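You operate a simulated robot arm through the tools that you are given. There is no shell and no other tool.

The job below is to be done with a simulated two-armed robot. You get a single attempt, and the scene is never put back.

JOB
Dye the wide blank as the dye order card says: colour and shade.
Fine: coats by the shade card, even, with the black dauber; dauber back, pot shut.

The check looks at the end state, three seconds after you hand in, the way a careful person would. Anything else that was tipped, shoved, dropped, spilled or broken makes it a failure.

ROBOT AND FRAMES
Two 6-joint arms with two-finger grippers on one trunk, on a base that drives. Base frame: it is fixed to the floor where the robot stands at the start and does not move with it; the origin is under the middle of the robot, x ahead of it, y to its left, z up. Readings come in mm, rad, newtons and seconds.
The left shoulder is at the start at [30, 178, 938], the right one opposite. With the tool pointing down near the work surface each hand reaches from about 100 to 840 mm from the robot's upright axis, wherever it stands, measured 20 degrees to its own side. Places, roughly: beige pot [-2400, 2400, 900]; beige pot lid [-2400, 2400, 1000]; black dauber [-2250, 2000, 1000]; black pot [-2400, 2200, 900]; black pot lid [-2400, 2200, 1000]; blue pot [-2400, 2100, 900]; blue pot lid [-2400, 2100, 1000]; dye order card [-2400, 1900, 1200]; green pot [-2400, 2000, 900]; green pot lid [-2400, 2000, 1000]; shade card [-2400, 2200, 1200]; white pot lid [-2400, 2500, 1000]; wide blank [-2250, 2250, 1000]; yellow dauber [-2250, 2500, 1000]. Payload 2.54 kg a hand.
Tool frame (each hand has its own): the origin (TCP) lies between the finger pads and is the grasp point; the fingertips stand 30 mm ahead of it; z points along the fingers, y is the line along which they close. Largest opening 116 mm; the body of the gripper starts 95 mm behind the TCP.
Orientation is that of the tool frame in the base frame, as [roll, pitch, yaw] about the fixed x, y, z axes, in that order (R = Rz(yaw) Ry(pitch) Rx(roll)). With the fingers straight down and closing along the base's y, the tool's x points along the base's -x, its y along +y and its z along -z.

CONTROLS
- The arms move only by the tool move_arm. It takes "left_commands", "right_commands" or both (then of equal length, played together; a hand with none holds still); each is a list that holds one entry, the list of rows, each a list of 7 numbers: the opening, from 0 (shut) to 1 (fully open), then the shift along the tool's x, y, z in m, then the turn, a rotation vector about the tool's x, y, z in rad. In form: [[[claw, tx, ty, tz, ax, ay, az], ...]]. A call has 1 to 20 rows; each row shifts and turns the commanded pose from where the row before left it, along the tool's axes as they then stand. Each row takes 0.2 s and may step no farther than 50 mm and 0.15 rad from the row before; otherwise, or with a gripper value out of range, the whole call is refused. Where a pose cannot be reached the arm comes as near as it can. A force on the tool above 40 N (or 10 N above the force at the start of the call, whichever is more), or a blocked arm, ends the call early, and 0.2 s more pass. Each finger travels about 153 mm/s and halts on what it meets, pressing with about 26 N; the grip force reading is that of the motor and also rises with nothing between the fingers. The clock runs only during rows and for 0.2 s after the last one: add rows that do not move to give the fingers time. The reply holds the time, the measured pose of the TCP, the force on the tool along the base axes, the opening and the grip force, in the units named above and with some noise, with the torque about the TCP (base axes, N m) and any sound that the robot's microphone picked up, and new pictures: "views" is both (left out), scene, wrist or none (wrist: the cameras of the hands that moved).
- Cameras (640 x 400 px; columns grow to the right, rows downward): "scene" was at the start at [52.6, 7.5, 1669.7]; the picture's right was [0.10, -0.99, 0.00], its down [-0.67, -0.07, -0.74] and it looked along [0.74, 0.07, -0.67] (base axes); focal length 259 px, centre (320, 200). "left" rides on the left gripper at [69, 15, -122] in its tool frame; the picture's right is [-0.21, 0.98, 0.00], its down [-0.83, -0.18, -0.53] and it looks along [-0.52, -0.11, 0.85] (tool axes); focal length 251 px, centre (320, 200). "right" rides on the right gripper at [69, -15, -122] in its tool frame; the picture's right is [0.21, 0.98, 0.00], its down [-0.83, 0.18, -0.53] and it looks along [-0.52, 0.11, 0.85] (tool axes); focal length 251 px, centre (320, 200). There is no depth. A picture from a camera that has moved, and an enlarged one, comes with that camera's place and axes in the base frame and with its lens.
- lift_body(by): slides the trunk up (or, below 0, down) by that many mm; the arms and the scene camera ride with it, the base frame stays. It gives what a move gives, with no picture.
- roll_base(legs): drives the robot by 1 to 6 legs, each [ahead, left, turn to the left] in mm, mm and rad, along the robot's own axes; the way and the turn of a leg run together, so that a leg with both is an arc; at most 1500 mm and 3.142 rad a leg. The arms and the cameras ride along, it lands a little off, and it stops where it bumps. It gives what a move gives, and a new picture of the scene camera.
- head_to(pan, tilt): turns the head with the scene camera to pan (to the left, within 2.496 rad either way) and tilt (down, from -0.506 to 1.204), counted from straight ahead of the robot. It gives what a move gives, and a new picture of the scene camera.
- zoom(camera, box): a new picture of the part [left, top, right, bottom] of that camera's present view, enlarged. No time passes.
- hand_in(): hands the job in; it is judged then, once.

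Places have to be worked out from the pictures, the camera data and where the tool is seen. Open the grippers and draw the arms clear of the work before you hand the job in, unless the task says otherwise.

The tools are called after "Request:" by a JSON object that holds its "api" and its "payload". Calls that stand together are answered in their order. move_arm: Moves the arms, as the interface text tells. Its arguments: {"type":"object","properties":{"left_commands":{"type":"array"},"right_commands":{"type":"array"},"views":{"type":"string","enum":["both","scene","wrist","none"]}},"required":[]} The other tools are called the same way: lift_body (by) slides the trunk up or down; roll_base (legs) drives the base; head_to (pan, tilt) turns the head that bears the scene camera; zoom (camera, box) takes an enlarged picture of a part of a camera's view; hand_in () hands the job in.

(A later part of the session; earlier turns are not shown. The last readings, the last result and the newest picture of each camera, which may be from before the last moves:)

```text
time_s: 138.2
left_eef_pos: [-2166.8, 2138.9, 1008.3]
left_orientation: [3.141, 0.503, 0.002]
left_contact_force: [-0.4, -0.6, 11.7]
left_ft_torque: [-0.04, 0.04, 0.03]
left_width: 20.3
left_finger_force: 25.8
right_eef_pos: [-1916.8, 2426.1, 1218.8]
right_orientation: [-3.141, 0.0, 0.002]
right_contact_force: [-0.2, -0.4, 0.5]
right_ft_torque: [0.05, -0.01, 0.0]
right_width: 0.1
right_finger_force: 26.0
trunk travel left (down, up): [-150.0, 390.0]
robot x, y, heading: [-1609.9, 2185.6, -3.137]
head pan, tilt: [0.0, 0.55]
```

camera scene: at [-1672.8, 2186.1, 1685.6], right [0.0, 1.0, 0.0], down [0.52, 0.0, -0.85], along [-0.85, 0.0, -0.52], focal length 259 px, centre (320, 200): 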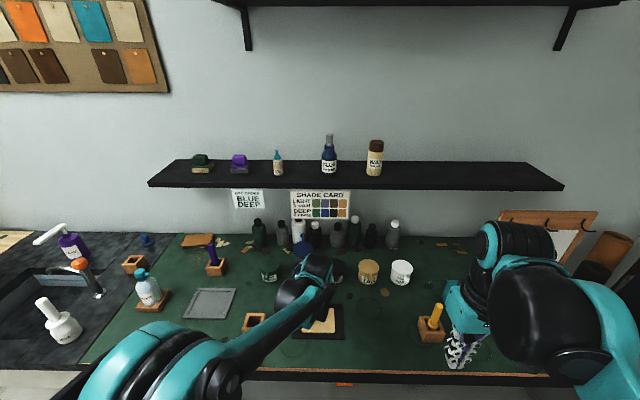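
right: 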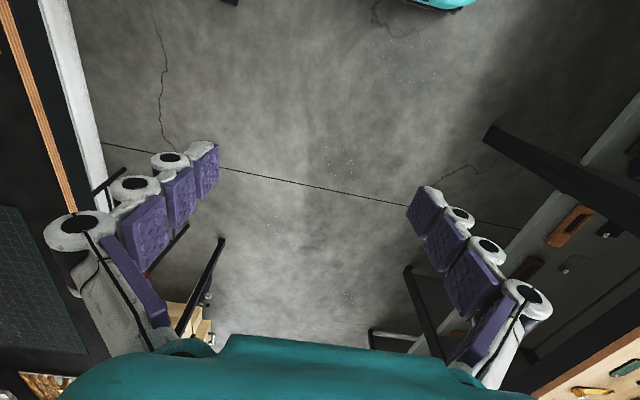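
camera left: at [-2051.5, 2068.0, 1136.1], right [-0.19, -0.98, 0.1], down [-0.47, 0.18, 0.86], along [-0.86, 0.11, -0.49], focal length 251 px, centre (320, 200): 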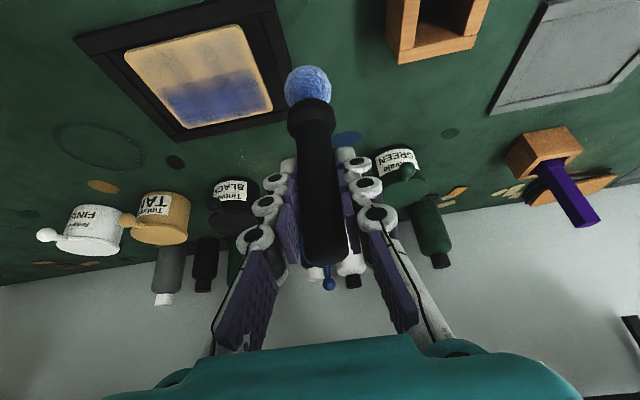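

Contact of 11.7 N at y ≈ 2138. I stroke 19 mm right, then lift and check.

Request:
{"api": "move_arm", "payload": {"left_commands": [[[0.05, 0, -0.005, 0, 0, 0, 0], [0.05, 0, -0.005, 0, 0, 0, 0], [0.05, 0, -0.005, 0, 0, 0, 0], [0.05, 0, -0.0042, 0, 0, 0, 0]]], "views": "none"}}

Request:
{"api": "move_arm", "payload": {"left_commands": [[[0.05, -0.0048, 0, -0.0088, 0, 0, 0], [0.05, -0.012, 0, -0.022, 0, 0, 0], [0.05, -0.0096, 0.02, -0.01755, 0, 0, 0], [0.05, 0, 0.04, 0, 0, 0, 0], [0.05, 0, 0.02, 0, 0, 0, 0], [0.05, 0, 0, 0, 0, 0, 0]]], "views": "none"}}

Request:
{"api": "zoom", "payload": {"camera": "scene", "box": [300, 303, 340, 338]}}

Request:
{"api": "zoom", "payload": {"camera": "left", "box": [80, 0, 380, 160]}}

```text
time_s: 139.2
left_eef_pos: [-2166.0, 2158.8, 1007.7]
left_orientation: [3.142, 0.5, 0.001]
left_contact_force: [0.9, -4.5, 14.2]
left_ft_torque: [-0.34, -0.01, 0.0]
left_width: 19.9
left_finger_force: 25.6
right_eef_pos: [-1916.9, 2426.8, 1218.3]
right_orientation: [3.14, -0.001, 0.001]
right_contact_force: [0.0, -0.4, 0.1]
right_ft_torque: [-0.01, -0.02, 0.04]
right_width: 0.0
right_finger_force: 26.7
trunk travel left (down, up): [-150.0, 390.0]
robot x, y, heading: [-1610.8, 2184.4, -3.14]
head pan, tilt: [0.0, 0.55]
```

```text
time_s: 140.6
left_eef_pos: [-2168.3, 2078.6, 1062.5]
left_orientation: [3.141, 0.5, 0.002]
left_contact_force: [0.0, 0.3, -0.5]
left_ft_torque: [-0.01, -0.01, -0.01]
left_width: 20.5
left_finger_force: 26.7
right_eef_pos: [-1917.7, 2426.8, 1217.8]
right_orientation: [-3.141, -0.001, 0.001]
right_contact_force: [1.0, 0.3, 0.3]
right_ft_torque: [-0.02, -0.04, -0.01]
right_width: 0.1
right_finger_force: 26.1
trunk travel left (down, up): [-150.0, 390.0]
robot x, y, heading: [-1612.0, 2190.9, -3.144]
head pan, tilt: [0.0, 0.55]
```

```text
11.43 times, centred on (320, 320) of scene
camera zoom: at [-1672.7, 2185.9, 1685.6], right [0.0, 1.0, 0.0], down [0.52, 0.0, -0.85], along [-0.85, 0.0, -0.52], focal length 2955 px, centre (320, -1177)
```

zoom: 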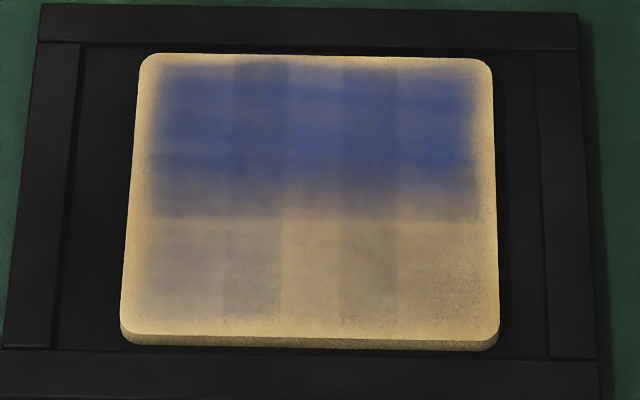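

```text
2.13 times, centred on (230, 80) of left
camera zoom: at [-2049.9, 2063.6, 1137.4], right [-0.19, -0.98, 0.1], down [-0.47, 0.18, 0.86], along [-0.86, 0.11, -0.49], focal length 536 px, centre (512, 456)
```

zoom: 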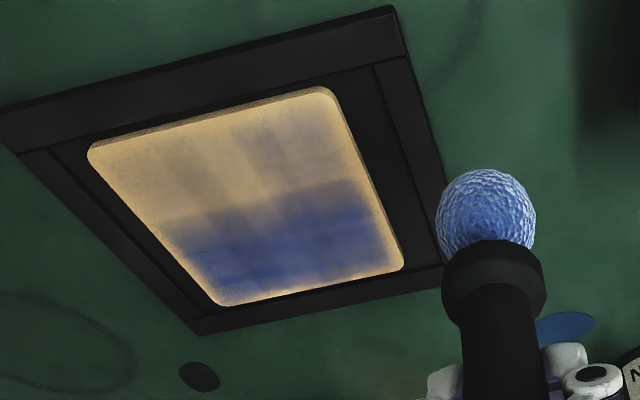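

The front-left patch darkened only slightly this time, so shade builds gradually. I wait a moment without moving and look again before adding more.

Request:
{"api": "move_arm", "payload": {"left_commands": [[[0.05, 0, 0, 0, 0, 0, 0], [0.05, 0, 0, 0, 0, 0, 0], [0.05, 0, 0, 0, 0, 0, 0], [0.05, 0, 0, 0, 0, 0, 0], [0.05, 0, 0, 0, 0, 0, 0], [0.05, 0, 0, 0, 0, 0, 0], [0.05, 0, 0, 0, 0, 0, 0], [0.05, 0, 0, 0, 0, 0, 0], [0.05, 0, 0, 0, 0, 0, 0], [0.05, 0, 0, 0, 0, 0, 0]]], "views": "none"}}

Request:
{"api": "zoom", "payload": {"camera": "scene", "box": [300, 303, 340, 338]}}

Request:
{"api": "zoom", "payload": {"camera": "scene", "box": [302, 320, 338, 336]}}

```text
time_s: 142.8
left_eef_pos: [-2168.1, 2079.7, 1062.6]
left_orientation: [-3.141, 0.501, 0.002]
left_contact_force: [0.0, 0.6, -0.3]
left_ft_torque: [0.01, -0.03, 0.0]
left_width: 20.1
left_finger_force: 25.8
right_eef_pos: [-1917.4, 2427.5, 1217.8]
right_orientation: [3.141, 0.0, 0.0]
right_contact_force: [-0.1, 0.2, 1.3]
right_ft_torque: [0.02, -0.01, 0.01]
right_width: 0.0
right_finger_force: 26.4
trunk travel left (down, up): [-150.0, 390.0]
robot x, y, heading: [-1612.0, 2186.4, -3.141]
head pan, tilt: [0.0, 0.55]
```

```text
11.43 times, centred on (320, 320) of scene
camera zoom: at [-1672.7, 2185.8, 1685.6], right [0.0, 1.0, 0.0], down [0.52, 0.0, -0.85], along [-0.85, 0.0, -0.52], focal length 2955 px, centre (320, -1177)
```

zoom: 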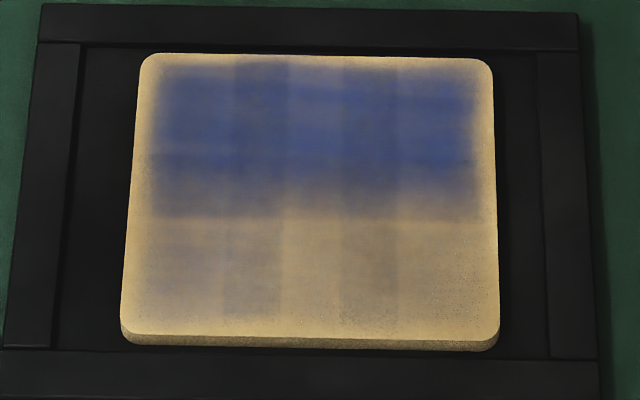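

```text
16.00 times, centred on (320, 328) of scene
camera zoom: at [-1672.7, 2185.8, 1685.6], right [0.0, 1.0, 0.0], down [0.52, 0.0, -0.85], along [-0.85, 0.0, -0.52], focal length 4138 px, centre (320, -1848)
```

zoom: 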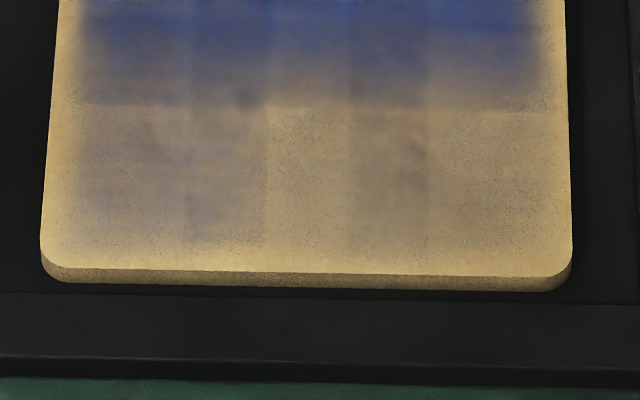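

No change with waiting. To judge shade properly, I zoom tightly on the patch centres and the shade card swatches for a colour comparison.

Request:
{"api": "zoom", "payload": {"camera": "scene", "box": [306, 309, 336, 334]}}

Request:
{"api": "zoom", "payload": {"camera": "scene", "box": [310, 198, 350, 220]}}

Request:
{"api": "zoom", "payload": {"camera": "left", "box": [120, 30, 280, 150]}}

```text
16.00 times, centred on (321, 322) of scene
camera zoom: at [-1672.7, 2185.8, 1685.6], right [0.0, 1.0, 0.0], down [0.52, 0.0, -0.85], along [-0.85, 0.0, -0.52], focal length 4138 px, centre (304, -1744)
```

zoom: 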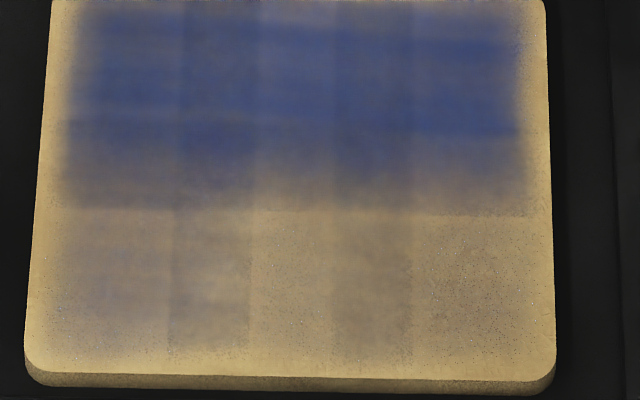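

```text
16.00 times, centred on (330, 209) of scene
camera zoom: at [-1672.7, 2185.8, 1685.6], right [0.0, 1.0, 0.0], down [0.52, 0.0, -0.85], along [-0.85, 0.0, -0.52], focal length 4138 px, centre (160, 56)
```

zoom: 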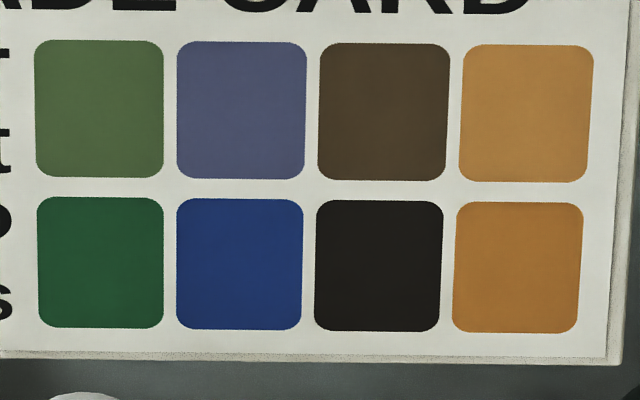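

```text
3.33 times, centred on (200, 90) of left
camera zoom: at [-2049.9, 2063.8, 1137.3], right [-0.19, -0.98, 0.1], down [-0.47, 0.18, 0.86], along [-0.86, 0.11, -0.49], focal length 838 px, centre (720, 567)
```

zoom: 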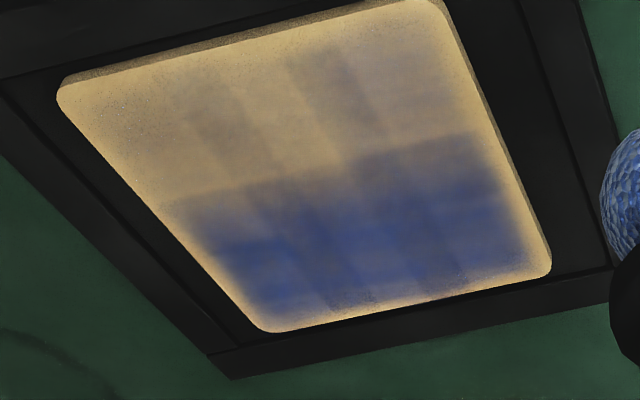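

FL is bluer than its neighbours but not yet deep, while the back patches match the card's DEEP swatch. I add one more short stroke (12 mm) to the front-left patch and watch how the shade responds.

Request:
{"api": "move_arm", "payload": {"left_commands": [[[0.05, 0.0065, -0.0203, 0.0133, 0, 0, 0], [0.05, 0.0065, -0.0203, 0.0133, 0, 0, 0], [0.05, 0.0065, -0.0203, 0.0133, 0, 0, 0], [0.05, 0, 0, 0, 0, 0, 0], [0.05, 0.0016, 0, 0.0029, 0, 0, 0], [0.05, 0.0012, 0, 0.0022, 0, 0, 0], [0.05, 0, 0, 0, 0, 0, 0]]], "views": "none"}}

```text
time_s: 144.4
left_eef_pos: [-2169.2, 2139.7, 1011.4]
left_orientation: [3.141, 0.501, 0.002]
left_contact_force: [0.3, -0.2, -0.2]
left_ft_torque: [0.0, 0.0, 0.0]
left_width: 20.2
left_finger_force: 26.7
right_eef_pos: [-1918.1, 2427.0, 1218.4]
right_orientation: [-3.141, 0.0, 0.004]
right_contact_force: [0.4, 0.2, -0.1]
right_ft_torque: [0.0, -0.02, -0.05]
right_width: 0.2
right_finger_force: 25.8
trunk travel left (down, up): [-150.0, 390.0]
robot x, y, heading: [-1613.3, 2192.0, -3.138]
head pan, tilt: [0.0, 0.55]
```

Request:
{"api": "move_arm", "payload": {"left_commands": [[[0.05, 0.001, 0, 0.0018, 0, 0, 0], [0.05, 0.0007, 0, 0.0012, 0, 0, 0], [0.05, 0, 0, 0, 0, 0, 0]]], "views": "none"}}

```text
time_s: 145.2
left_eef_pos: [-2167.8, 2138.8, 1008.6]
left_orientation: [-3.141, 0.502, 0.003]
left_contact_force: [0.5, -0.5, -0.3]
left_ft_torque: [-0.01, -0.01, 0.0]
left_width: 20.3
left_finger_force: 26.2
right_eef_pos: [-1917.6, 2428.3, 1217.4]
right_orientation: [3.141, 0.0, 0.002]
right_contact_force: [-0.4, -0.6, -0.6]
right_ft_torque: [0.01, 0.04, 0.0]
right_width: 0.0
right_finger_force: 25.7
trunk travel left (down, up): [-150.0, 390.0]
robot x, y, heading: [-1612.7, 2186.7, -3.139]
head pan, tilt: [0.0, 0.55]
```

A little lower still, 1 mm.

Request:
{"api": "move_arm", "payload": {"left_commands": [[[0.05, 0.0005, 0, 0.001, 0, 0, 0], [0.05, 0, 0, 0, 0, 0, 0]]], "views": "none"}}

```text
time_s: 145.8
left_eef_pos: [-2170.1, 2138.5, 1008.1]
left_orientation: [-3.14, 0.501, 0.002]
left_contact_force: [-0.3, -1.0, 4.1]
left_ft_torque: [-0.02, 0.02, -0.02]
left_width: 20.1
left_finger_force: 25.8
right_eef_pos: [-1918.6, 2425.2, 1218.4]
right_orientation: [3.141, -0.001, 0.002]
right_contact_force: [-0.9, 0.1, 0.0]
right_ft_torque: [0.02, -0.02, 0.05]
right_width: 0.1
right_finger_force: 25.8
trunk travel left (down, up): [-150.0, 390.0]
robot x, y, heading: [-1614.7, 2185.5, -3.137]
head pan, tilt: [0.0, 0.55]
```

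Light contact of 4 N. Stroke 12 mm right, lift a little and look.

Request:
{"api": "move_arm", "payload": {"left_commands": [[[0.05, 0, -0.004, 0.0002, 0, 0, 0], [0.05, 0, -0.004, 0, 0, 0, 0], [0.05, 0, -0.004, 0, 0, 0, 0]]], "views": "none"}}

Request:
{"api": "move_arm", "payload": {"left_commands": [[[0.05, -0.0048, 0, -0.0088, 0, 0, 0], [0.05, -0.012, 0, -0.022, 0, 0, 0], [0.05, -0.0096, 0.02, -0.01755, 0, 0, 0], [0.05, 0, 0.04, 0, 0, 0, 0], [0.05, 0, 0.015, 0, 0, 0, 0], [0.05, 0, 0, 0, 0, 0, 0]]], "views": "none"}}

Request:
{"api": "zoom", "payload": {"camera": "scene", "box": [306, 309, 336, 334]}}

Request:
{"api": "zoom", "payload": {"camera": "left", "box": [120, 30, 280, 150]}}

```text
time_s: 146.6
left_eef_pos: [-2167.9, 2151.0, 1007.3]
left_orientation: [3.141, 0.503, 0.005]
left_contact_force: [0.2, -4.0, 6.9]
left_ft_torque: [-0.26, 0.02, -0.01]
left_width: 20.3
left_finger_force: 25.8
right_eef_pos: [-1916.6, 2427.8, 1217.6]
right_orientation: [-3.141, 0.0, 0.003]
right_contact_force: [-0.7, 0.3, 0.1]
right_ft_torque: [-0.04, 0.0, -0.01]
right_width: 0.0
right_finger_force: 26.0
trunk travel left (down, up): [-150.0, 390.0]
robot x, y, heading: [-1610.2, 2188.7, -3.143]
head pan, tilt: [0.0, 0.55]
```

```text
time_s: 148.0
left_eef_pos: [-2168.4, 2074.3, 1064.2]
left_orientation: [3.141, 0.5, 0.0]
left_contact_force: [-0.6, 0.3, -0.7]
left_ft_torque: [-0.01, 0.04, 0.01]
left_width: 20.3
left_finger_force: 25.9
right_eef_pos: [-1918.4, 2426.5, 1217.4]
right_orientation: [-3.141, 0.0, 0.002]
right_contact_force: [-0.3, 0.3, -0.6]
right_ft_torque: [0.0, 0.02, 0.0]
right_width: 0.1
right_finger_force: 26.1
trunk travel left (down, up): [-150.0, 390.0]
robot x, y, heading: [-1614.9, 2182.9, -3.139]
head pan, tilt: [0.0, 0.55]
```

```text
16.00 times, centred on (321, 322) of scene
camera zoom: at [-1672.7, 2185.7, 1685.6], right [0.0, 1.0, 0.0], down [0.52, 0.0, -0.85], along [-0.85, 0.0, -0.52], focal length 4138 px, centre (304, -1744)
```

zoom: 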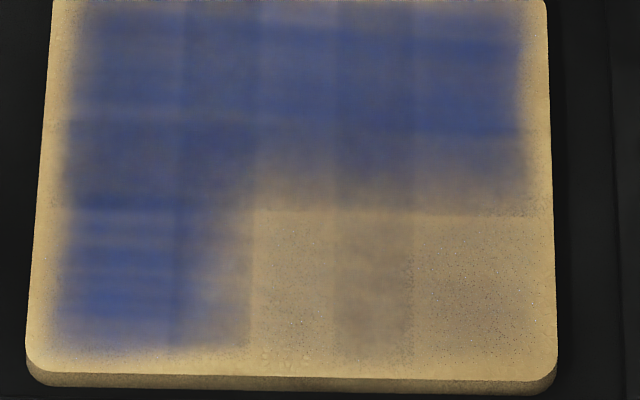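

```text
3.33 times, centred on (200, 90) of left
camera zoom: at [-2050.1, 2059.0, 1138.1], right [-0.19, -0.98, 0.1], down [-0.47, 0.18, 0.86], along [-0.86, 0.11, -0.49], focal length 838 px, centre (720, 567)
```

zoom: 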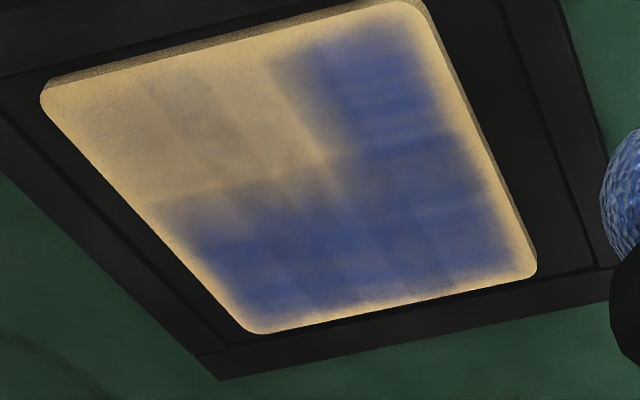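

Front-left is now the same deep blue as the back row. Same treatment for front-middle: I go to its right side (y ≈ 2189) and lower.

Request:
{"api": "move_arm", "payload": {"left_commands": [[[0.05, 0.0058, -0.0287, 0.0114, 0, 0, 0], [0.05, 0.0058, -0.0287, 0.0114, 0, 0, 0], [0.05, 0.0058, -0.0287, 0.0114, 0, 0, 0], [0.05, 0.0058, -0.0287, 0.0114, 0, 0, 0], [0.05, 0, 0, 0, 0, 0, 0], [0.05, 0.0014, 0, 0.0026, 0, 0, 0], [0.05, 0, 0, 0, 0, 0, 0]]], "views": "none"}}

```text
time_s: 149.6
left_eef_pos: [-2170.2, 2190.6, 1008.2]
left_orientation: [3.142, 0.501, 0.002]
left_contact_force: [-0.2, -1.6, 7.6]
left_ft_torque: [-0.09, 0.06, 0.01]
left_width: 20.4
left_finger_force: 26.0
right_eef_pos: [-1918.0, 2426.7, 1219.9]
right_orientation: [3.14, 0.0, 0.002]
right_contact_force: [0.0, 0.0, -0.6]
right_ft_torque: [0.03, -0.02, -0.02]
right_width: 0.2
right_finger_force: 25.7
trunk travel left (down, up): [-150.0, 390.0]
robot x, y, heading: [-1611.9, 2186.5, -3.138]
head pan, tilt: [0.0, 0.55]
```

Contact 7.6 N. Stroke 20 mm left inside the front-middle patch, then lift and look.

Request:
{"api": "move_arm", "payload": {"left_commands": [[[0.05, 0, 0.005, 0, 0, 0, 0], [0.05, 0, 0.005, 0, 0, 0, 0], [0.05, 0, 0.005, 0, 0, 0, 0], [0.05, 0, 0.005, 0, 0, 0, 0]]], "views": "none"}}

Request:
{"api": "move_arm", "payload": {"left_commands": [[[0.05, -0.0048, 0, -0.0088, 0, 0, 0], [0.05, -0.012, 0, -0.022, 0, 0, 0], [0.05, -0.0096, 0.02, -0.01755, 0, 0, 0], [0.05, 0, 0.045, 0, 0, 0, 0], [0.05, 0, 0.03, 0, 0, 0, 0], [0.05, 0, 0, 0, 0, 0, 0]]], "views": "none"}}

Request:
{"api": "zoom", "payload": {"camera": "scene", "box": [306, 309, 336, 334]}}

```text
time_s: 150.6
left_eef_pos: [-2170.1, 2170.9, 1007.7]
left_orientation: [3.141, 0.501, 0.003]
left_contact_force: [0.3, 1.8, 3.0]
left_ft_torque: [0.05, 0.04, -0.04]
left_width: 20.4
left_finger_force: 26.0
right_eef_pos: [-1917.5, 2427.7, 1216.9]
right_orientation: [3.14, -0.001, 0.003]
right_contact_force: [0.1, 0.6, 0.5]
right_ft_torque: [0.01, -0.01, -0.02]
right_width: 0.1
right_finger_force: 25.8
trunk travel left (down, up): [-150.0, 390.0]
robot x, y, heading: [-1608.9, 2185.6, -3.137]
head pan, tilt: [0.0, 0.55]
```

```text
time_s: 152.0
left_eef_pos: [-2171.3, 2075.2, 1064.1]
left_orientation: [-3.141, 0.5, 0.002]
left_contact_force: [0.0, -0.6, -0.6]
left_ft_torque: [0.0, 0.03, -0.01]
left_width: 20.3
left_finger_force: 26.0
right_eef_pos: [-1917.1, 2428.0, 1217.1]
right_orientation: [3.141, -0.002, 0.001]
right_contact_force: [0.3, 0.5, 0.6]
right_ft_torque: [0.01, 0.04, -0.01]
right_width: 0.2
right_finger_force: 26.0
trunk travel left (down, up): [-150.0, 390.0]
robot x, y, heading: [-1611.1, 2185.6, -3.143]
head pan, tilt: [0.0, 0.55]
```

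```text
16.00 times, centred on (321, 322) of scene
camera zoom: at [-1672.9, 2186.1, 1685.6], right [0.0, 1.0, 0.0], down [0.52, 0.0, -0.85], along [-0.85, 0.0, -0.52], focal length 4138 px, centre (304, -1744)
```

zoom: 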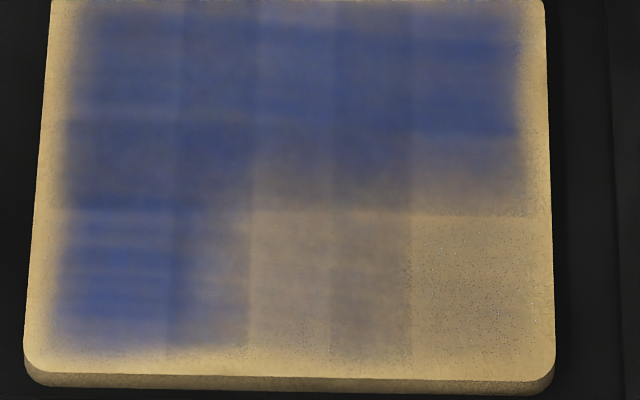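

Front-middle is following the same course as front-left (second level). I add the final 12 mm stroke there.

Request:
{"api": "move_arm", "payload": {"left_commands": [[[0.05, 0.0065, -0.0275, 0.0114, 0, 0, 0], [0.05, 0.0065, -0.0275, 0.0114, 0, 0, 0], [0.05, 0.0065, -0.0275, 0.0114, 0, 0, 0], [0.05, 0.0065, -0.0275, 0.0114, 0, 0, 0], [0.05, 0, 0, 0, 0, 0, 0], [0.05, 0.0007, 0, 0.0013, 0, 0, 0], [0.05, 0, 0, 0, 0, 0, 0]]], "views": "none"}}

```text
time_s: 153.6
left_eef_pos: [-2171.2, 2186.2, 1009.1]
left_orientation: [3.141, 0.501, 0.0]
left_contact_force: [-0.1, -0.3, -0.4]
left_ft_torque: [0.0, 0.01, 0.03]
left_width: 20.4
left_finger_force: 25.9
right_eef_pos: [-1917.1, 2426.5, 1218.2]
right_orientation: [3.142, -0.001, 0.001]
right_contact_force: [-0.1, -0.6, -0.4]
right_ft_torque: [0.02, 0.0, 0.02]
right_width: 0.0
right_finger_force: 26.6
trunk travel left (down, up): [-150.0, 390.0]
robot x, y, heading: [-1613.5, 2185.8, -3.135]
head pan, tilt: [0.0, 0.55]
```

Request:
{"api": "move_arm", "payload": {"left_commands": [[[0.05, 0.0007, 0, 0.0012, 0, 0, 0], [0.05, 0, 0, 0, 0, 0, 0]]], "views": "none"}}

```text
time_s: 154.2
left_eef_pos: [-2170.9, 2185.5, 1008.7]
left_orientation: [3.141, 0.501, 0.001]
left_contact_force: [-0.9, 0.5, 0.7]
left_ft_torque: [0.0, 0.01, 0.0]
left_width: 20.0
left_finger_force: 26.0
right_eef_pos: [-1917.5, 2426.3, 1217.8]
right_orientation: [3.14, 0.001, 0.001]
right_contact_force: [-0.2, -0.5, -0.1]
right_ft_torque: [-0.02, 0.0, 0.01]
right_width: 0.0
right_finger_force: 25.9
trunk travel left (down, up): [-150.0, 390.0]
robot x, y, heading: [-1610.4, 2188.8, -3.137]
head pan, tilt: [0.0, 0.55]
```

Right at the surface; a further 0.7 mm for light pressure.

Request:
{"api": "move_arm", "payload": {"left_commands": [[[0.05, 0.0003, 0, 0.0006, 0, 0, 0], [0.05, 0, 0, 0, 0, 0, 0]]], "views": "none"}}

```text
time_s: 154.8
left_eef_pos: [-2171.6, 2184.4, 1007.8]
left_orientation: [3.141, 0.499, 0.001]
left_contact_force: [-2.0, -0.4, 5.3]
left_ft_torque: [0.02, 0.22, -0.02]
left_width: 20.3
left_finger_force: 25.9
right_eef_pos: [-1918.4, 2427.4, 1218.1]
right_orientation: [3.141, 0.0, 0.002]
right_contact_force: [-0.5, -0.4, -1.1]
right_ft_torque: [-0.01, 0.0, 0.02]
right_width: 0.2
right_finger_force: 26.1
trunk travel left (down, up): [-150.0, 390.0]
robot x, y, heading: [-1612.3, 2188.9, -3.139]
head pan, tilt: [0.0, 0.55]
```

Contact 5 N; stroke 12 mm left, lift and look.

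Request:
{"api": "move_arm", "payload": {"left_commands": [[[0.05, 0, 0.004, 0.0002, 0, 0, 0], [0.05, 0, 0.004, 0, 0, 0, 0], [0.05, 0, 0.004, 0, 0, 0, 0]]], "views": "none"}}

Request:
{"api": "move_arm", "payload": {"left_commands": [[[0.05, -0.0048, 0, -0.0088, 0, 0, 0], [0.05, -0.012, 0, -0.022, 0, 0, 0], [0.05, -0.0096, 0.02, -0.01755, 0, 0, 0], [0.05, 0, 0.045, 0, 0, 0, 0], [0.05, 0, 0.03, 0, 0, 0, 0], [0.05, 0, 0, 0, 0, 0, 0]]], "views": "none"}}

Request:
{"api": "zoom", "payload": {"camera": "scene", "box": [306, 309, 336, 334]}}

Request:
{"api": "zoom", "payload": {"camera": "left", "box": [80, 0, 380, 180]}}

```text
time_s: 155.6
left_eef_pos: [-2169.8, 2174.7, 1008.2]
left_orientation: [3.141, 0.503, 0.002]
left_contact_force: [-0.5, 5.3, 15.1]
left_ft_torque: [0.51, -0.01, 0.0]
left_width: 20.3
left_finger_force: 26.4
right_eef_pos: [-1916.5, 2429.0, 1218.1]
right_orientation: [-3.14, 0.001, 0.001]
right_contact_force: [-0.2, -0.3, 1.1]
right_ft_torque: [0.01, 0.02, 0.03]
right_width: 0.2
right_finger_force: 26.3
trunk travel left (down, up): [-150.0, 390.0]
robot x, y, heading: [-1611.4, 2190.1, -3.136]
head pan, tilt: [0.0, 0.55]
```

```text
time_s: 157.0
left_eef_pos: [-2170.3, 2078.6, 1060.6]
left_orientation: [3.142, 0.502, 0.002]
left_contact_force: [0.0, -0.2, -0.2]
left_ft_torque: [-0.02, 0.0, -0.01]
left_width: 20.1
left_finger_force: 25.3
right_eef_pos: [-1918.5, 2427.9, 1218.2]
right_orientation: [-3.141, 0.001, 0.001]
right_contact_force: [0.1, -0.2, -0.6]
right_ft_torque: [0.0, -0.02, -0.02]
right_width: 0.1
right_finger_force: 25.7
trunk travel left (down, up): [-150.0, 390.0]
robot x, y, heading: [-1613.2, 2185.7, -3.137]
head pan, tilt: [0.0, 0.55]
```

```text
16.00 times, centred on (321, 322) of scene
camera zoom: at [-1672.9, 2186.1, 1685.6], right [0.0, 1.0, 0.0], down [0.52, 0.0, -0.85], along [-0.85, 0.0, -0.52], focal length 4138 px, centre (304, -1744)
```

zoom: 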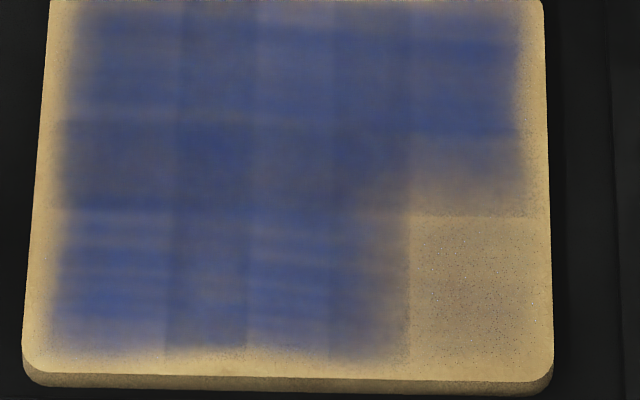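

```text
2.13 times, centred on (230, 90) of left
camera zoom: at [-2051.1, 2062.8, 1136.1], right [-0.19, -0.98, 0.1], down [-0.47, 0.18, 0.86], along [-0.86, 0.11, -0.49], focal length 536 px, centre (512, 435)
```

zoom: 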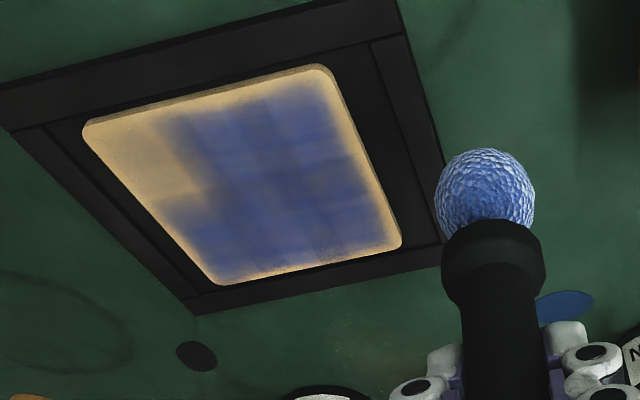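

Front-middle is deep now too. Front-right needs the same: second stroke first, starting at y ≈ 2206.

Request:
{"api": "move_arm", "payload": {"left_commands": [[[0.05, 0.0058, -0.0318, 0.0107, 0, 0, 0], [0.05, 0.0058, -0.0318, 0.0107, 0, 0, 0], [0.05, 0.0058, -0.0318, 0.0107, 0, 0, 0], [0.05, 0.0058, -0.0318, 0.0107, 0, 0, 0], [0.05, 0, 0, 0, 0, 0, 0], [0.05, 0.001, 0, 0.0018, 0, 0, 0], [0.05, 0, 0, 0, 0, 0, 0]]], "views": "none"}}

```text
time_s: 158.6
left_eef_pos: [-2170.8, 2205.6, 1011.6]
left_orientation: [-3.141, 0.501, 0.004]
left_contact_force: [-0.1, -0.4, -0.2]
left_ft_torque: [0.02, 0.0, 0.01]
left_width: 20.5
left_finger_force: 26.1
right_eef_pos: [-1916.7, 2427.1, 1220.0]
right_orientation: [-3.141, -0.001, 0.002]
right_contact_force: [0.3, 0.1, 0.7]
right_ft_torque: [0.02, 0.0, 0.0]
right_width: 0.0
right_finger_force: 25.9
trunk travel left (down, up): [-150.0, 390.0]
robot x, y, heading: [-1608.8, 2185.2, -3.143]
head pan, tilt: [0.0, 0.55]
```

Request:
{"api": "move_arm", "payload": {"left_commands": [[[0.05, 0.0013, 0, 0.0024, 0, 0, 0], [0.05, 0, 0, 0, 0, 0, 0]]], "views": "none"}}

```text
time_s: 159.2
left_eef_pos: [-2169.0, 2206.2, 1009.5]
left_orientation: [-3.141, 0.502, 0.002]
left_contact_force: [-0.6, -0.2, -0.6]
left_ft_torque: [-0.01, 0.02, 0.0]
left_width: 20.4
left_finger_force: 26.3
right_eef_pos: [-1917.1, 2427.4, 1217.2]
right_orientation: [-3.141, 0.0, 0.0]
right_contact_force: [-0.6, -0.3, 1.2]
right_ft_torque: [0.0, 0.0, 0.03]
right_width: 0.0
right_finger_force: 26.3
trunk travel left (down, up): [-150.0, 390.0]
robot x, y, heading: [-1614.1, 2185.7, -3.137]
head pan, tilt: [0.0, 0.55]
```

One more small step down.

Request:
{"api": "move_arm", "payload": {"left_commands": [[[0.05, 0.0007, 0, 0.0013, 0, 0, 0], [0.05, 0, 0, 0, 0, 0, 0]]], "views": "none"}}

```text
time_s: 159.8
left_eef_pos: [-2169.2, 2204.7, 1007.7]
left_orientation: [3.141, 0.501, 0.002]
left_contact_force: [-2.0, -0.8, 8.4]
left_ft_torque: [-0.07, 0.17, -0.01]
left_width: 20.2
left_finger_force: 26.0
right_eef_pos: [-1917.6, 2427.3, 1218.0]
right_orientation: [-3.141, 0.0, 0.001]
right_contact_force: [-0.3, 0.2, -0.5]
right_ft_torque: [0.02, 0.01, 0.03]
right_width: 0.0
right_finger_force: 25.8
trunk travel left (down, up): [-150.0, 390.0]
robot x, y, heading: [-1613.4, 2184.3, -3.138]
head pan, tilt: [0.0, 0.55]
```

Contact 8 N. Stroke 20 mm right, lift and look.

Request:
{"api": "move_arm", "payload": {"left_commands": [[[0.05, 0, -0.005, 0, 0, 0, 0], [0.05, 0, -0.005, 0, 0, 0, 0], [0.05, 0, -0.005, 0, 0, 0, 0], [0.05, 0, -0.005, 0, 0, 0, 0]]], "views": "none"}}

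Request:
{"api": "move_arm", "payload": {"left_commands": [[[0.05, -0.0048, 0, -0.0088, 0, 0, 0], [0.05, -0.012, 0, -0.022, 0, 0, 0], [0.05, -0.0096, 0.02, -0.01755, 0, 0, 0], [0.05, 0, 0.045, 0, 0, 0, 0], [0.05, 0, 0.045, 0, 0, 0, 0], [0.05, 0, 0.03, 0, 0, 0, 0], [0.05, 0, 0, 0, 0, 0, 0]]], "views": "none"}}

Request:
{"api": "zoom", "payload": {"camera": "scene", "box": [306, 309, 336, 334]}}

```text
time_s: 160.8
left_eef_pos: [-2169.7, 2225.0, 1007.1]
left_orientation: [3.141, 0.501, 0.004]
left_contact_force: [-0.8, -3.8, 11.6]
left_ft_torque: [-0.33, 0.0, 0.02]
left_width: 20.3
left_finger_force: 25.8
right_eef_pos: [-1916.6, 2425.8, 1219.3]
right_orientation: [-3.141, 0.001, 0.005]
right_contact_force: [0.1, 1.4, 0.2]
right_ft_torque: [0.0, -0.01, 0.01]
right_width: 0.0
right_finger_force: 26.1
trunk travel left (down, up): [-150.0, 390.0]
robot x, y, heading: [-1612.1, 2186.5, -3.137]
head pan, tilt: [0.0, 0.55]
```

```text
time_s: 162.4
left_eef_pos: [-2172.5, 2087.3, 1063.3]
left_orientation: [-3.14, 0.5, 0.002]
left_contact_force: [-0.2, 0.3, 0.0]
left_ft_torque: [-0.01, 0.01, 0.04]
left_width: 20.0
left_finger_force: 26.0
right_eef_pos: [-1917.0, 2427.6, 1217.9]
right_orientation: [-3.14, 0.0, 0.002]
right_contact_force: [0.8, -0.3, 0.3]
right_ft_torque: [-0.02, -0.01, -0.02]
right_width: 0.1
right_finger_force: 26.1
trunk travel left (down, up): [-150.0, 390.0]
robot x, y, heading: [-1611.8, 2186.7, -3.141]
head pan, tilt: [0.0, 0.55]
```

```text
16.00 times, centred on (321, 322) of scene
camera zoom: at [-1672.6, 2186.3, 1685.6], right [0.0, 1.0, 0.0], down [0.52, 0.0, -0.85], along [-0.85, 0.0, -0.52], focal length 4138 px, centre (304, -1744)
```

zoom: 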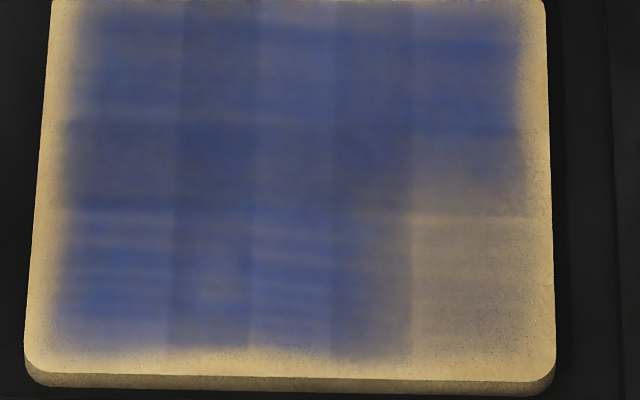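

Front-right is at the second level. I add the last 12 mm stroke there, starting at y ≈ 2221 going left.

Request:
{"api": "move_arm", "payload": {"left_commands": [[[0.05, 0.0068, -0.0334, 0.0111, 0, 0, 0], [0.05, 0.0068, -0.0334, 0.0111, 0, 0, 0], [0.05, 0.0068, -0.0334, 0.0111, 0, 0, 0], [0.05, 0.0068, -0.0334, 0.0111, 0, 0, 0], [0.05, 0, 0, 0, 0, 0, 0], [0.05, 0.0007, 0, 0.0013, 0, 0, 0], [0.05, 0, 0, 0, 0, 0, 0]]], "views": "none"}}

```text
time_s: 164.0
left_eef_pos: [-2167.4, 2218.9, 1008.2]
left_orientation: [3.141, 0.499, 0.005]
left_contact_force: [-0.5, -0.4, -0.4]
left_ft_torque: [0.01, 0.0, 0.01]
left_width: 20.4
left_finger_force: 25.9
right_eef_pos: [-1917.7, 2426.2, 1217.4]
right_orientation: [3.14, 0.001, 0.001]
right_contact_force: [-0.4, -0.5, 0.1]
right_ft_torque: [0.01, 0.01, 0.03]
right_width: 0.1
right_finger_force: 26.2
trunk travel left (down, up): [-150.0, 390.0]
robot x, y, heading: [-1613.1, 2185.6, -3.143]
head pan, tilt: [0.0, 0.55]
```

Request:
{"api": "move_arm", "payload": {"left_commands": [[[0.05, 0.0006, 0, 0.001, 0, 0, 0], [0.05, 0, 0, 0, 0, 0, 0]]], "views": "none"}}

```text
time_s: 164.6
left_eef_pos: [-2168.4, 2219.1, 1007.0]
left_orientation: [3.141, 0.501, 0.003]
left_contact_force: [-1.7, 0.2, 7.7]
left_ft_torque: [0.0, 0.15, -0.02]
left_width: 20.4
left_finger_force: 26.3
right_eef_pos: [-1917.6, 2427.1, 1218.7]
right_orientation: [-3.141, 0.001, 0.002]
right_contact_force: [0.1, -0.3, 0.1]
right_ft_torque: [0.0, 0.01, 0.01]
right_width: 0.1
right_finger_force: 26.3
trunk travel left (down, up): [-150.0, 390.0]
robot x, y, heading: [-1613.8, 2183.6, -3.139]
head pan, tilt: [0.0, 0.55]
```

Contact 7.7 N; stroke 12 mm left, lift and look.

Request:
{"api": "move_arm", "payload": {"left_commands": [[[0.05, 0, 0.004, 0, 0, 0, 0], [0.05, 0, 0.004, 0, 0, 0, 0], [0.05, 0, 0.004, 0, 0, 0, 0]]], "views": "none"}}

Request:
{"api": "move_arm", "payload": {"left_commands": [[[0.05, -0.0048, 0, -0.0088, 0, 0, 0], [0.05, -0.012, 0, -0.022, 0, 0, 0], [0.05, -0.0096, 0.02, -0.01755, 0, 0, 0], [0.05, 0, 0.045, 0, 0, 0, 0], [0.05, 0, 0.045, 0, 0, 0, 0], [0.05, 0, 0.02, 0, 0, 0, 0], [0.05, 0, 0, 0, 0, 0, 0]]], "views": "none"}}

Request:
{"api": "zoom", "payload": {"camera": "scene", "box": [306, 309, 336, 334]}}

Request:
{"api": "zoom", "payload": {"camera": "scene", "box": [285, 290, 355, 345]}}

Request:
{"api": "zoom", "payload": {"camera": "left", "box": [80, 0, 380, 180]}}

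```text
time_s: 165.4
left_eef_pos: [-2166.3, 2207.3, 1008.6]
left_orientation: [-3.141, 0.5, 0.005]
left_contact_force: [0.3, 1.9, 3.7]
left_ft_torque: [0.12, 0.05, 0.01]
left_width: 20.1
left_finger_force: 26.5
right_eef_pos: [-1916.9, 2427.7, 1218.0]
right_orientation: [3.141, -0.001, 0.003]
right_contact_force: [-0.7, 0.1, -1.0]
right_ft_torque: [-0.03, -0.01, 0.02]
right_width: 0.2
right_finger_force: 25.9
trunk travel left (down, up): [-150.0, 390.0]
robot x, y, heading: [-1611.3, 2184.2, -3.138]
head pan, tilt: [0.0, 0.55]
```

```text
time_s: 167.0
left_eef_pos: [-2167.6, 2077.5, 1061.8]
left_orientation: [-3.141, 0.502, 0.0]
left_contact_force: [0.4, 0.0, -1.1]
left_ft_torque: [0.01, -0.04, 0.01]
left_width: 20.2
left_finger_force: 26.4
right_eef_pos: [-1919.0, 2427.7, 1218.3]
right_orientation: [3.142, 0.002, 0.0]
right_contact_force: [0.3, 0.3, 0.6]
right_ft_torque: [0.0, 0.01, -0.01]
right_width: 0.0
right_finger_force: 26.1
trunk travel left (down, up): [-150.0, 390.0]
robot x, y, heading: [-1611.3, 2184.2, -3.138]
head pan, tilt: [0.0, 0.55]
```

```text
16.00 times, centred on (321, 322) of scene
camera zoom: at [-1672.7, 2185.9, 1685.6], right [0.0, 1.0, 0.0], down [0.52, 0.0, -0.85], along [-0.85, 0.0, -0.52], focal length 4138 px, centre (304, -1744)
```

zoom: 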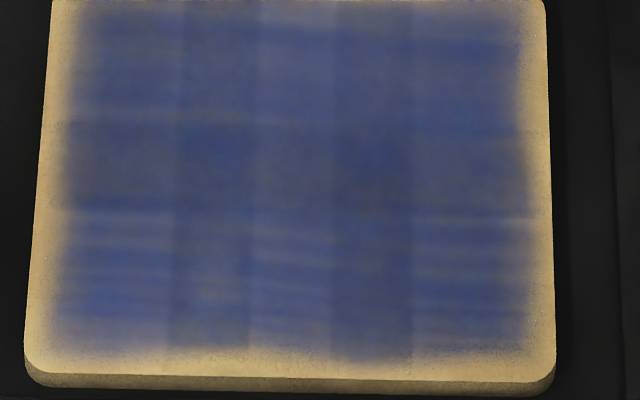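

```text
7.27 times, centred on (320, 318) of scene
camera zoom: at [-1672.7, 2185.9, 1685.6], right [0.0, 1.0, 0.0], down [0.52, 0.0, -0.85], along [-0.85, 0.0, -0.52], focal length 1881 px, centre (320, -654)
```

zoom: 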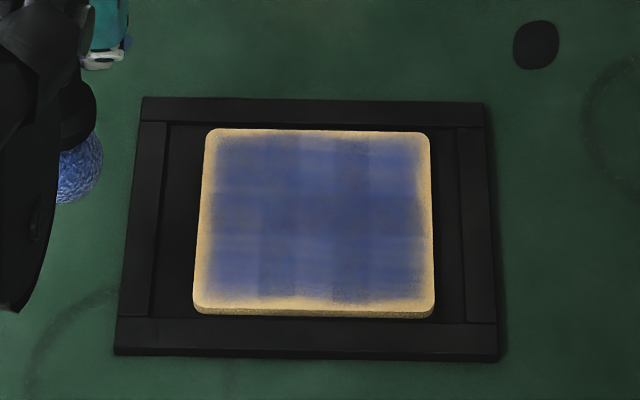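

```text
2.13 times, centred on (230, 90) of left
camera zoom: at [-2050.2, 2061.7, 1137.9], right [-0.19, -0.98, 0.1], down [-0.47, 0.18, 0.86], along [-0.86, 0.11, -0.49], focal length 536 px, centre (512, 435)
```

zoom: 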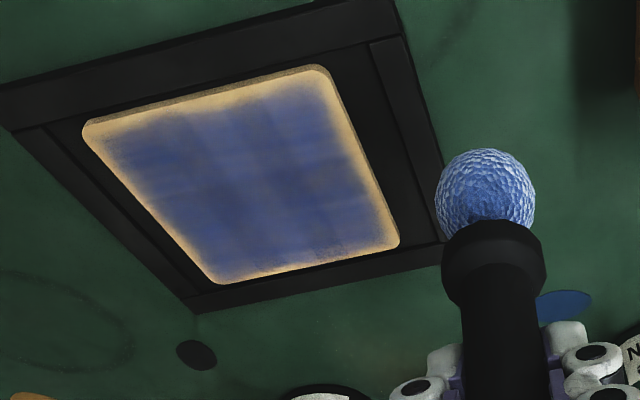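

All six patches look evenly blue. I compare the blank and the card's LIGHT/DEEP swatches in the same enlargement to be sure the shade is DEEP rather than LIGHT.

Request:
{"api": "zoom", "payload": {"camera": "scene", "box": [250, 185, 400, 340]}}

Request:
{"api": "zoom", "payload": {"camera": "scene", "box": [316, 317, 324, 322]}}

Request:
{"api": "zoom", "payload": {"camera": "scene", "box": [320, 199, 330, 219]}}

```text
2.58 times, centred on (325, 262) of scene
camera zoom: at [-1672.7, 2185.9, 1685.6], right [0.0, 1.0, 0.0], down [0.52, 0.0, -0.85], along [-0.85, 0.0, -0.52], focal length 667 px, centre (307, 39)
```

zoom: 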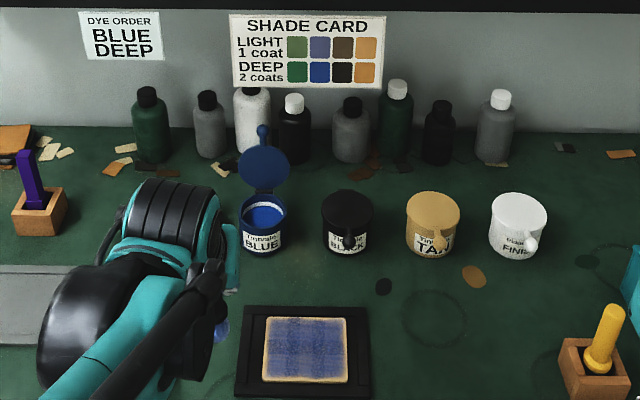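

```text
16.00 times, centred on (320, 320) of scene
camera zoom: at [-1672.7, 2185.9, 1685.6], right [0.0, 1.0, 0.0], down [0.52, 0.0, -0.85], along [-0.85, 0.0, -0.52], focal length 4138 px, centre (320, -1712)
```

zoom: 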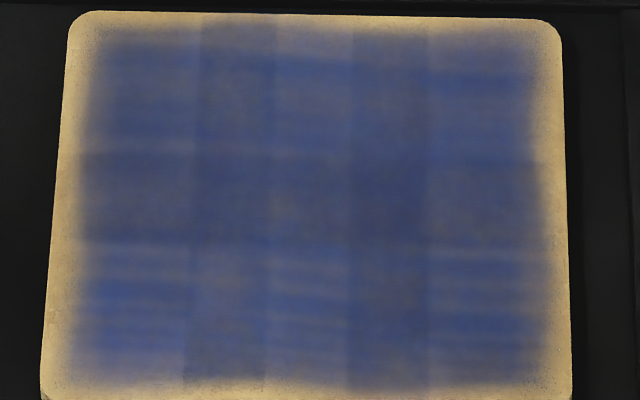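

```text
16.00 times, centred on (325, 209) of scene
camera zoom: at [-1672.7, 2185.9, 1685.6], right [0.0, 1.0, 0.0], down [0.52, 0.0, -0.85], along [-0.85, 0.0, -0.52], focal length 4138 px, centre (240, 56)
```

zoom: 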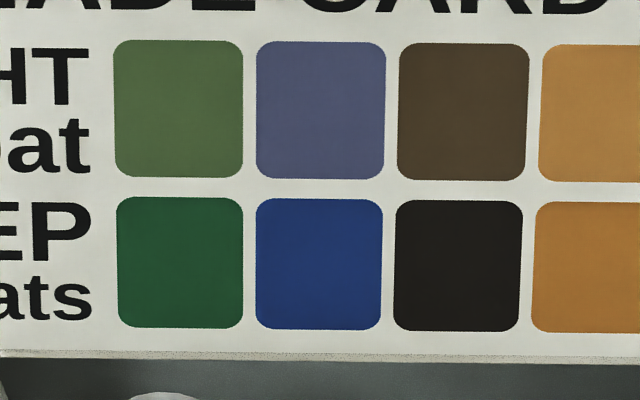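

Side by side, the blank looks like the lavender LIGHT swatch, not the saturated DEEP one, and each patch jumped from a faint partial tint straight to this – so this is one full coat. A second coat is needed; I re-dip first.

Request:
{"api": "move_arm", "payload": {"left_commands": [[[0.05, -0.0344, -0.0069, 0.0116, 0, 0, 0], [0.05, -0.0344, -0.0069, 0.0116, 0, 0, 0], [0.05, -0.0344, -0.0069, 0.0116, 0, 0, 0], [0.05, -0.0344, -0.0069, 0.0116, 0, 0, 0], [0.05, -0.0344, -0.0069, 0.0116, 0, 0, 0], [0.05, -0.0344, -0.0069, 0.0116, 0, 0, 0], [0.05, 0, 0, 0, 0, 0, 0]]], "views": "wrist"}}

Request:
{"api": "zoom", "payload": {"camera": "left", "box": [220, 0, 420, 200]}}

Request:
{"api": "zoom", "payload": {"camera": "scene", "box": [285, 290, 355, 345]}}

```text
time_s: 168.6
left_eef_pos: [-2382.3, 2117.6, 1099.0]
left_orientation: [3.14, 0.501, 0.002]
left_contact_force: [-0.1, -0.8, 0.1]
left_ft_torque: [-0.01, 0.0, -0.04]
left_width: 20.4
left_finger_force: 26.0
right_eef_pos: [-1917.6, 2427.9, 1217.8]
right_orientation: [3.141, -0.001, 0.002]
right_contact_force: [0.7, -0.3, 0.2]
right_ft_torque: [-0.01, 0.02, -0.03]
right_width: 0.0
right_finger_force: 25.7
trunk travel left (down, up): [-150.0, 390.0]
robot x, y, heading: [-1609.8, 2187.6, -3.138]
head pan, tilt: [0.0, 0.55]
camera left: at [-2263.4, 2102.6, 1174.9], right [-0.19, -0.98, 0.1], down [-0.47, 0.18, 0.86], along [-0.86, 0.11, -0.49], focal length 251 px, centre (320, 200)
```

left: 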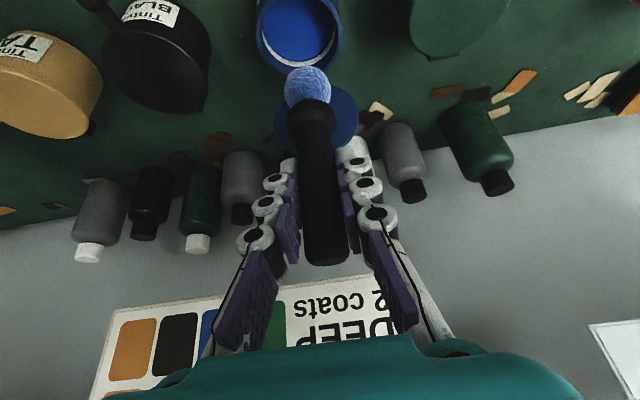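

```text
2.00 times, centred on (320, 100) of left
camera zoom: at [-2263.4, 2102.6, 1174.9], right [-0.19, -0.98, 0.1], down [-0.47, 0.18, 0.86], along [-0.86, 0.11, -0.49], focal length 503 px, centre (320, 400)
```

zoom: 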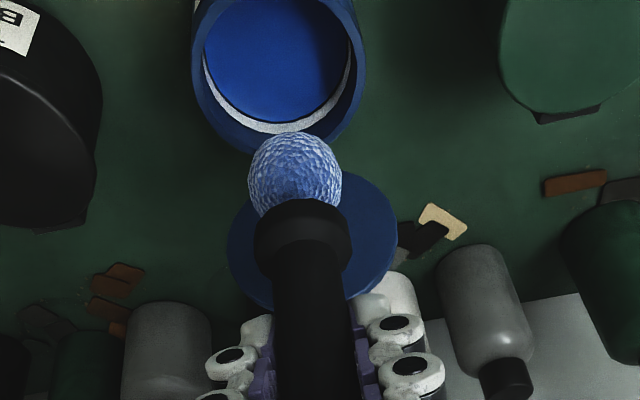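

```text
7.27 times, centred on (320, 318) of scene
camera zoom: at [-1671.5, 2185.5, 1685.7], right [0.0, 1.0, 0.0], down [0.52, 0.0, -0.85], along [-0.85, 0.0, -0.52], focal length 1881 px, centre (320, -654)
```

zoom: 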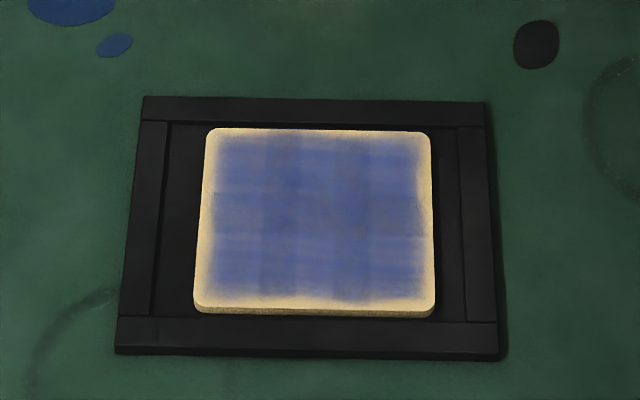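

The blank clearly is lighter than the dried blue drop on the mat, supporting one coat so far. I dip again.

Request:
{"api": "move_arm", "payload": {"left_commands": [[[0.05, 0.0082, -0.0003, 0.016, 0, 0, 0], [0.05, 0.0082, -0.0003, 0.016, 0, 0, 0], [0.05, 0.0082, -0.0003, 0.016, 0, 0, 0], [0.05, 0.0082, -0.0003, 0.016, 0, 0, 0], [0.05, 0, 0, 0, 0, 0, 0], [0.05, 0, 0, 0, 0, 0, 0], [0.05, 0, 0, 0, 0, 0, 0], [0.05, -0.0048, 0, -0.0088, 0, 0, 0], [0.05, -0.0048, 0, -0.0088, 0, 0, 0], [0.05, -0.0048, 0, -0.0088, 0, 0, 0], [0.05, -0.0048, 0, -0.0088, 0, 0, 0], [0.05, -0.0048, 0, -0.0088, 0, 0, 0], [0.05, -0.0096, 0, -0.01755, 0, 0, 0], [0.05, 0, 0, 0, 0, 0, 0], [0.05, 0, 0, 0, 0, 0, 0], [0.05, 0, 0, 0, 0, 0, 0], [0.05, 0, 0, 0, 0, 0, 0]]], "views": "none"}}

Request:
{"api": "zoom", "payload": {"camera": "left", "box": [220, 0, 420, 200]}}

```text
time_s: 172.2
left_eef_pos: [-2384.3, 2120.1, 1099.2]
left_orientation: [3.141, 0.503, 0.003]
left_contact_force: [-0.3, 0.0, 0.1]
left_ft_torque: [-0.02, 0.03, -0.01]
left_width: 20.2
left_finger_force: 25.8
right_eef_pos: [-1917.5, 2428.1, 1219.1]
right_orientation: [3.142, 0.0, 0.001]
right_contact_force: [0.1, 0.4, 0.3]
right_ft_torque: [-0.01, -0.02, 0.0]
right_width: 0.0
right_finger_force: 25.7
trunk travel left (down, up): [-150.0, 390.0]
robot x, y, heading: [-1609.0, 2184.9, -3.137]
head pan, tilt: [0.0, 0.55]
```

```text
2.00 times, centred on (320, 100) of left
camera zoom: at [-2265.7, 2103.8, 1173.9], right [-0.19, -0.98, 0.1], down [-0.47, 0.18, 0.86], along [-0.86, 0.11, -0.49], focal length 503 px, centre (320, 400)
```

zoom: 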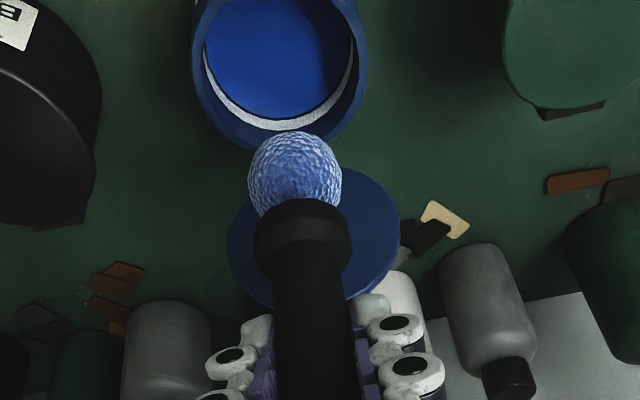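

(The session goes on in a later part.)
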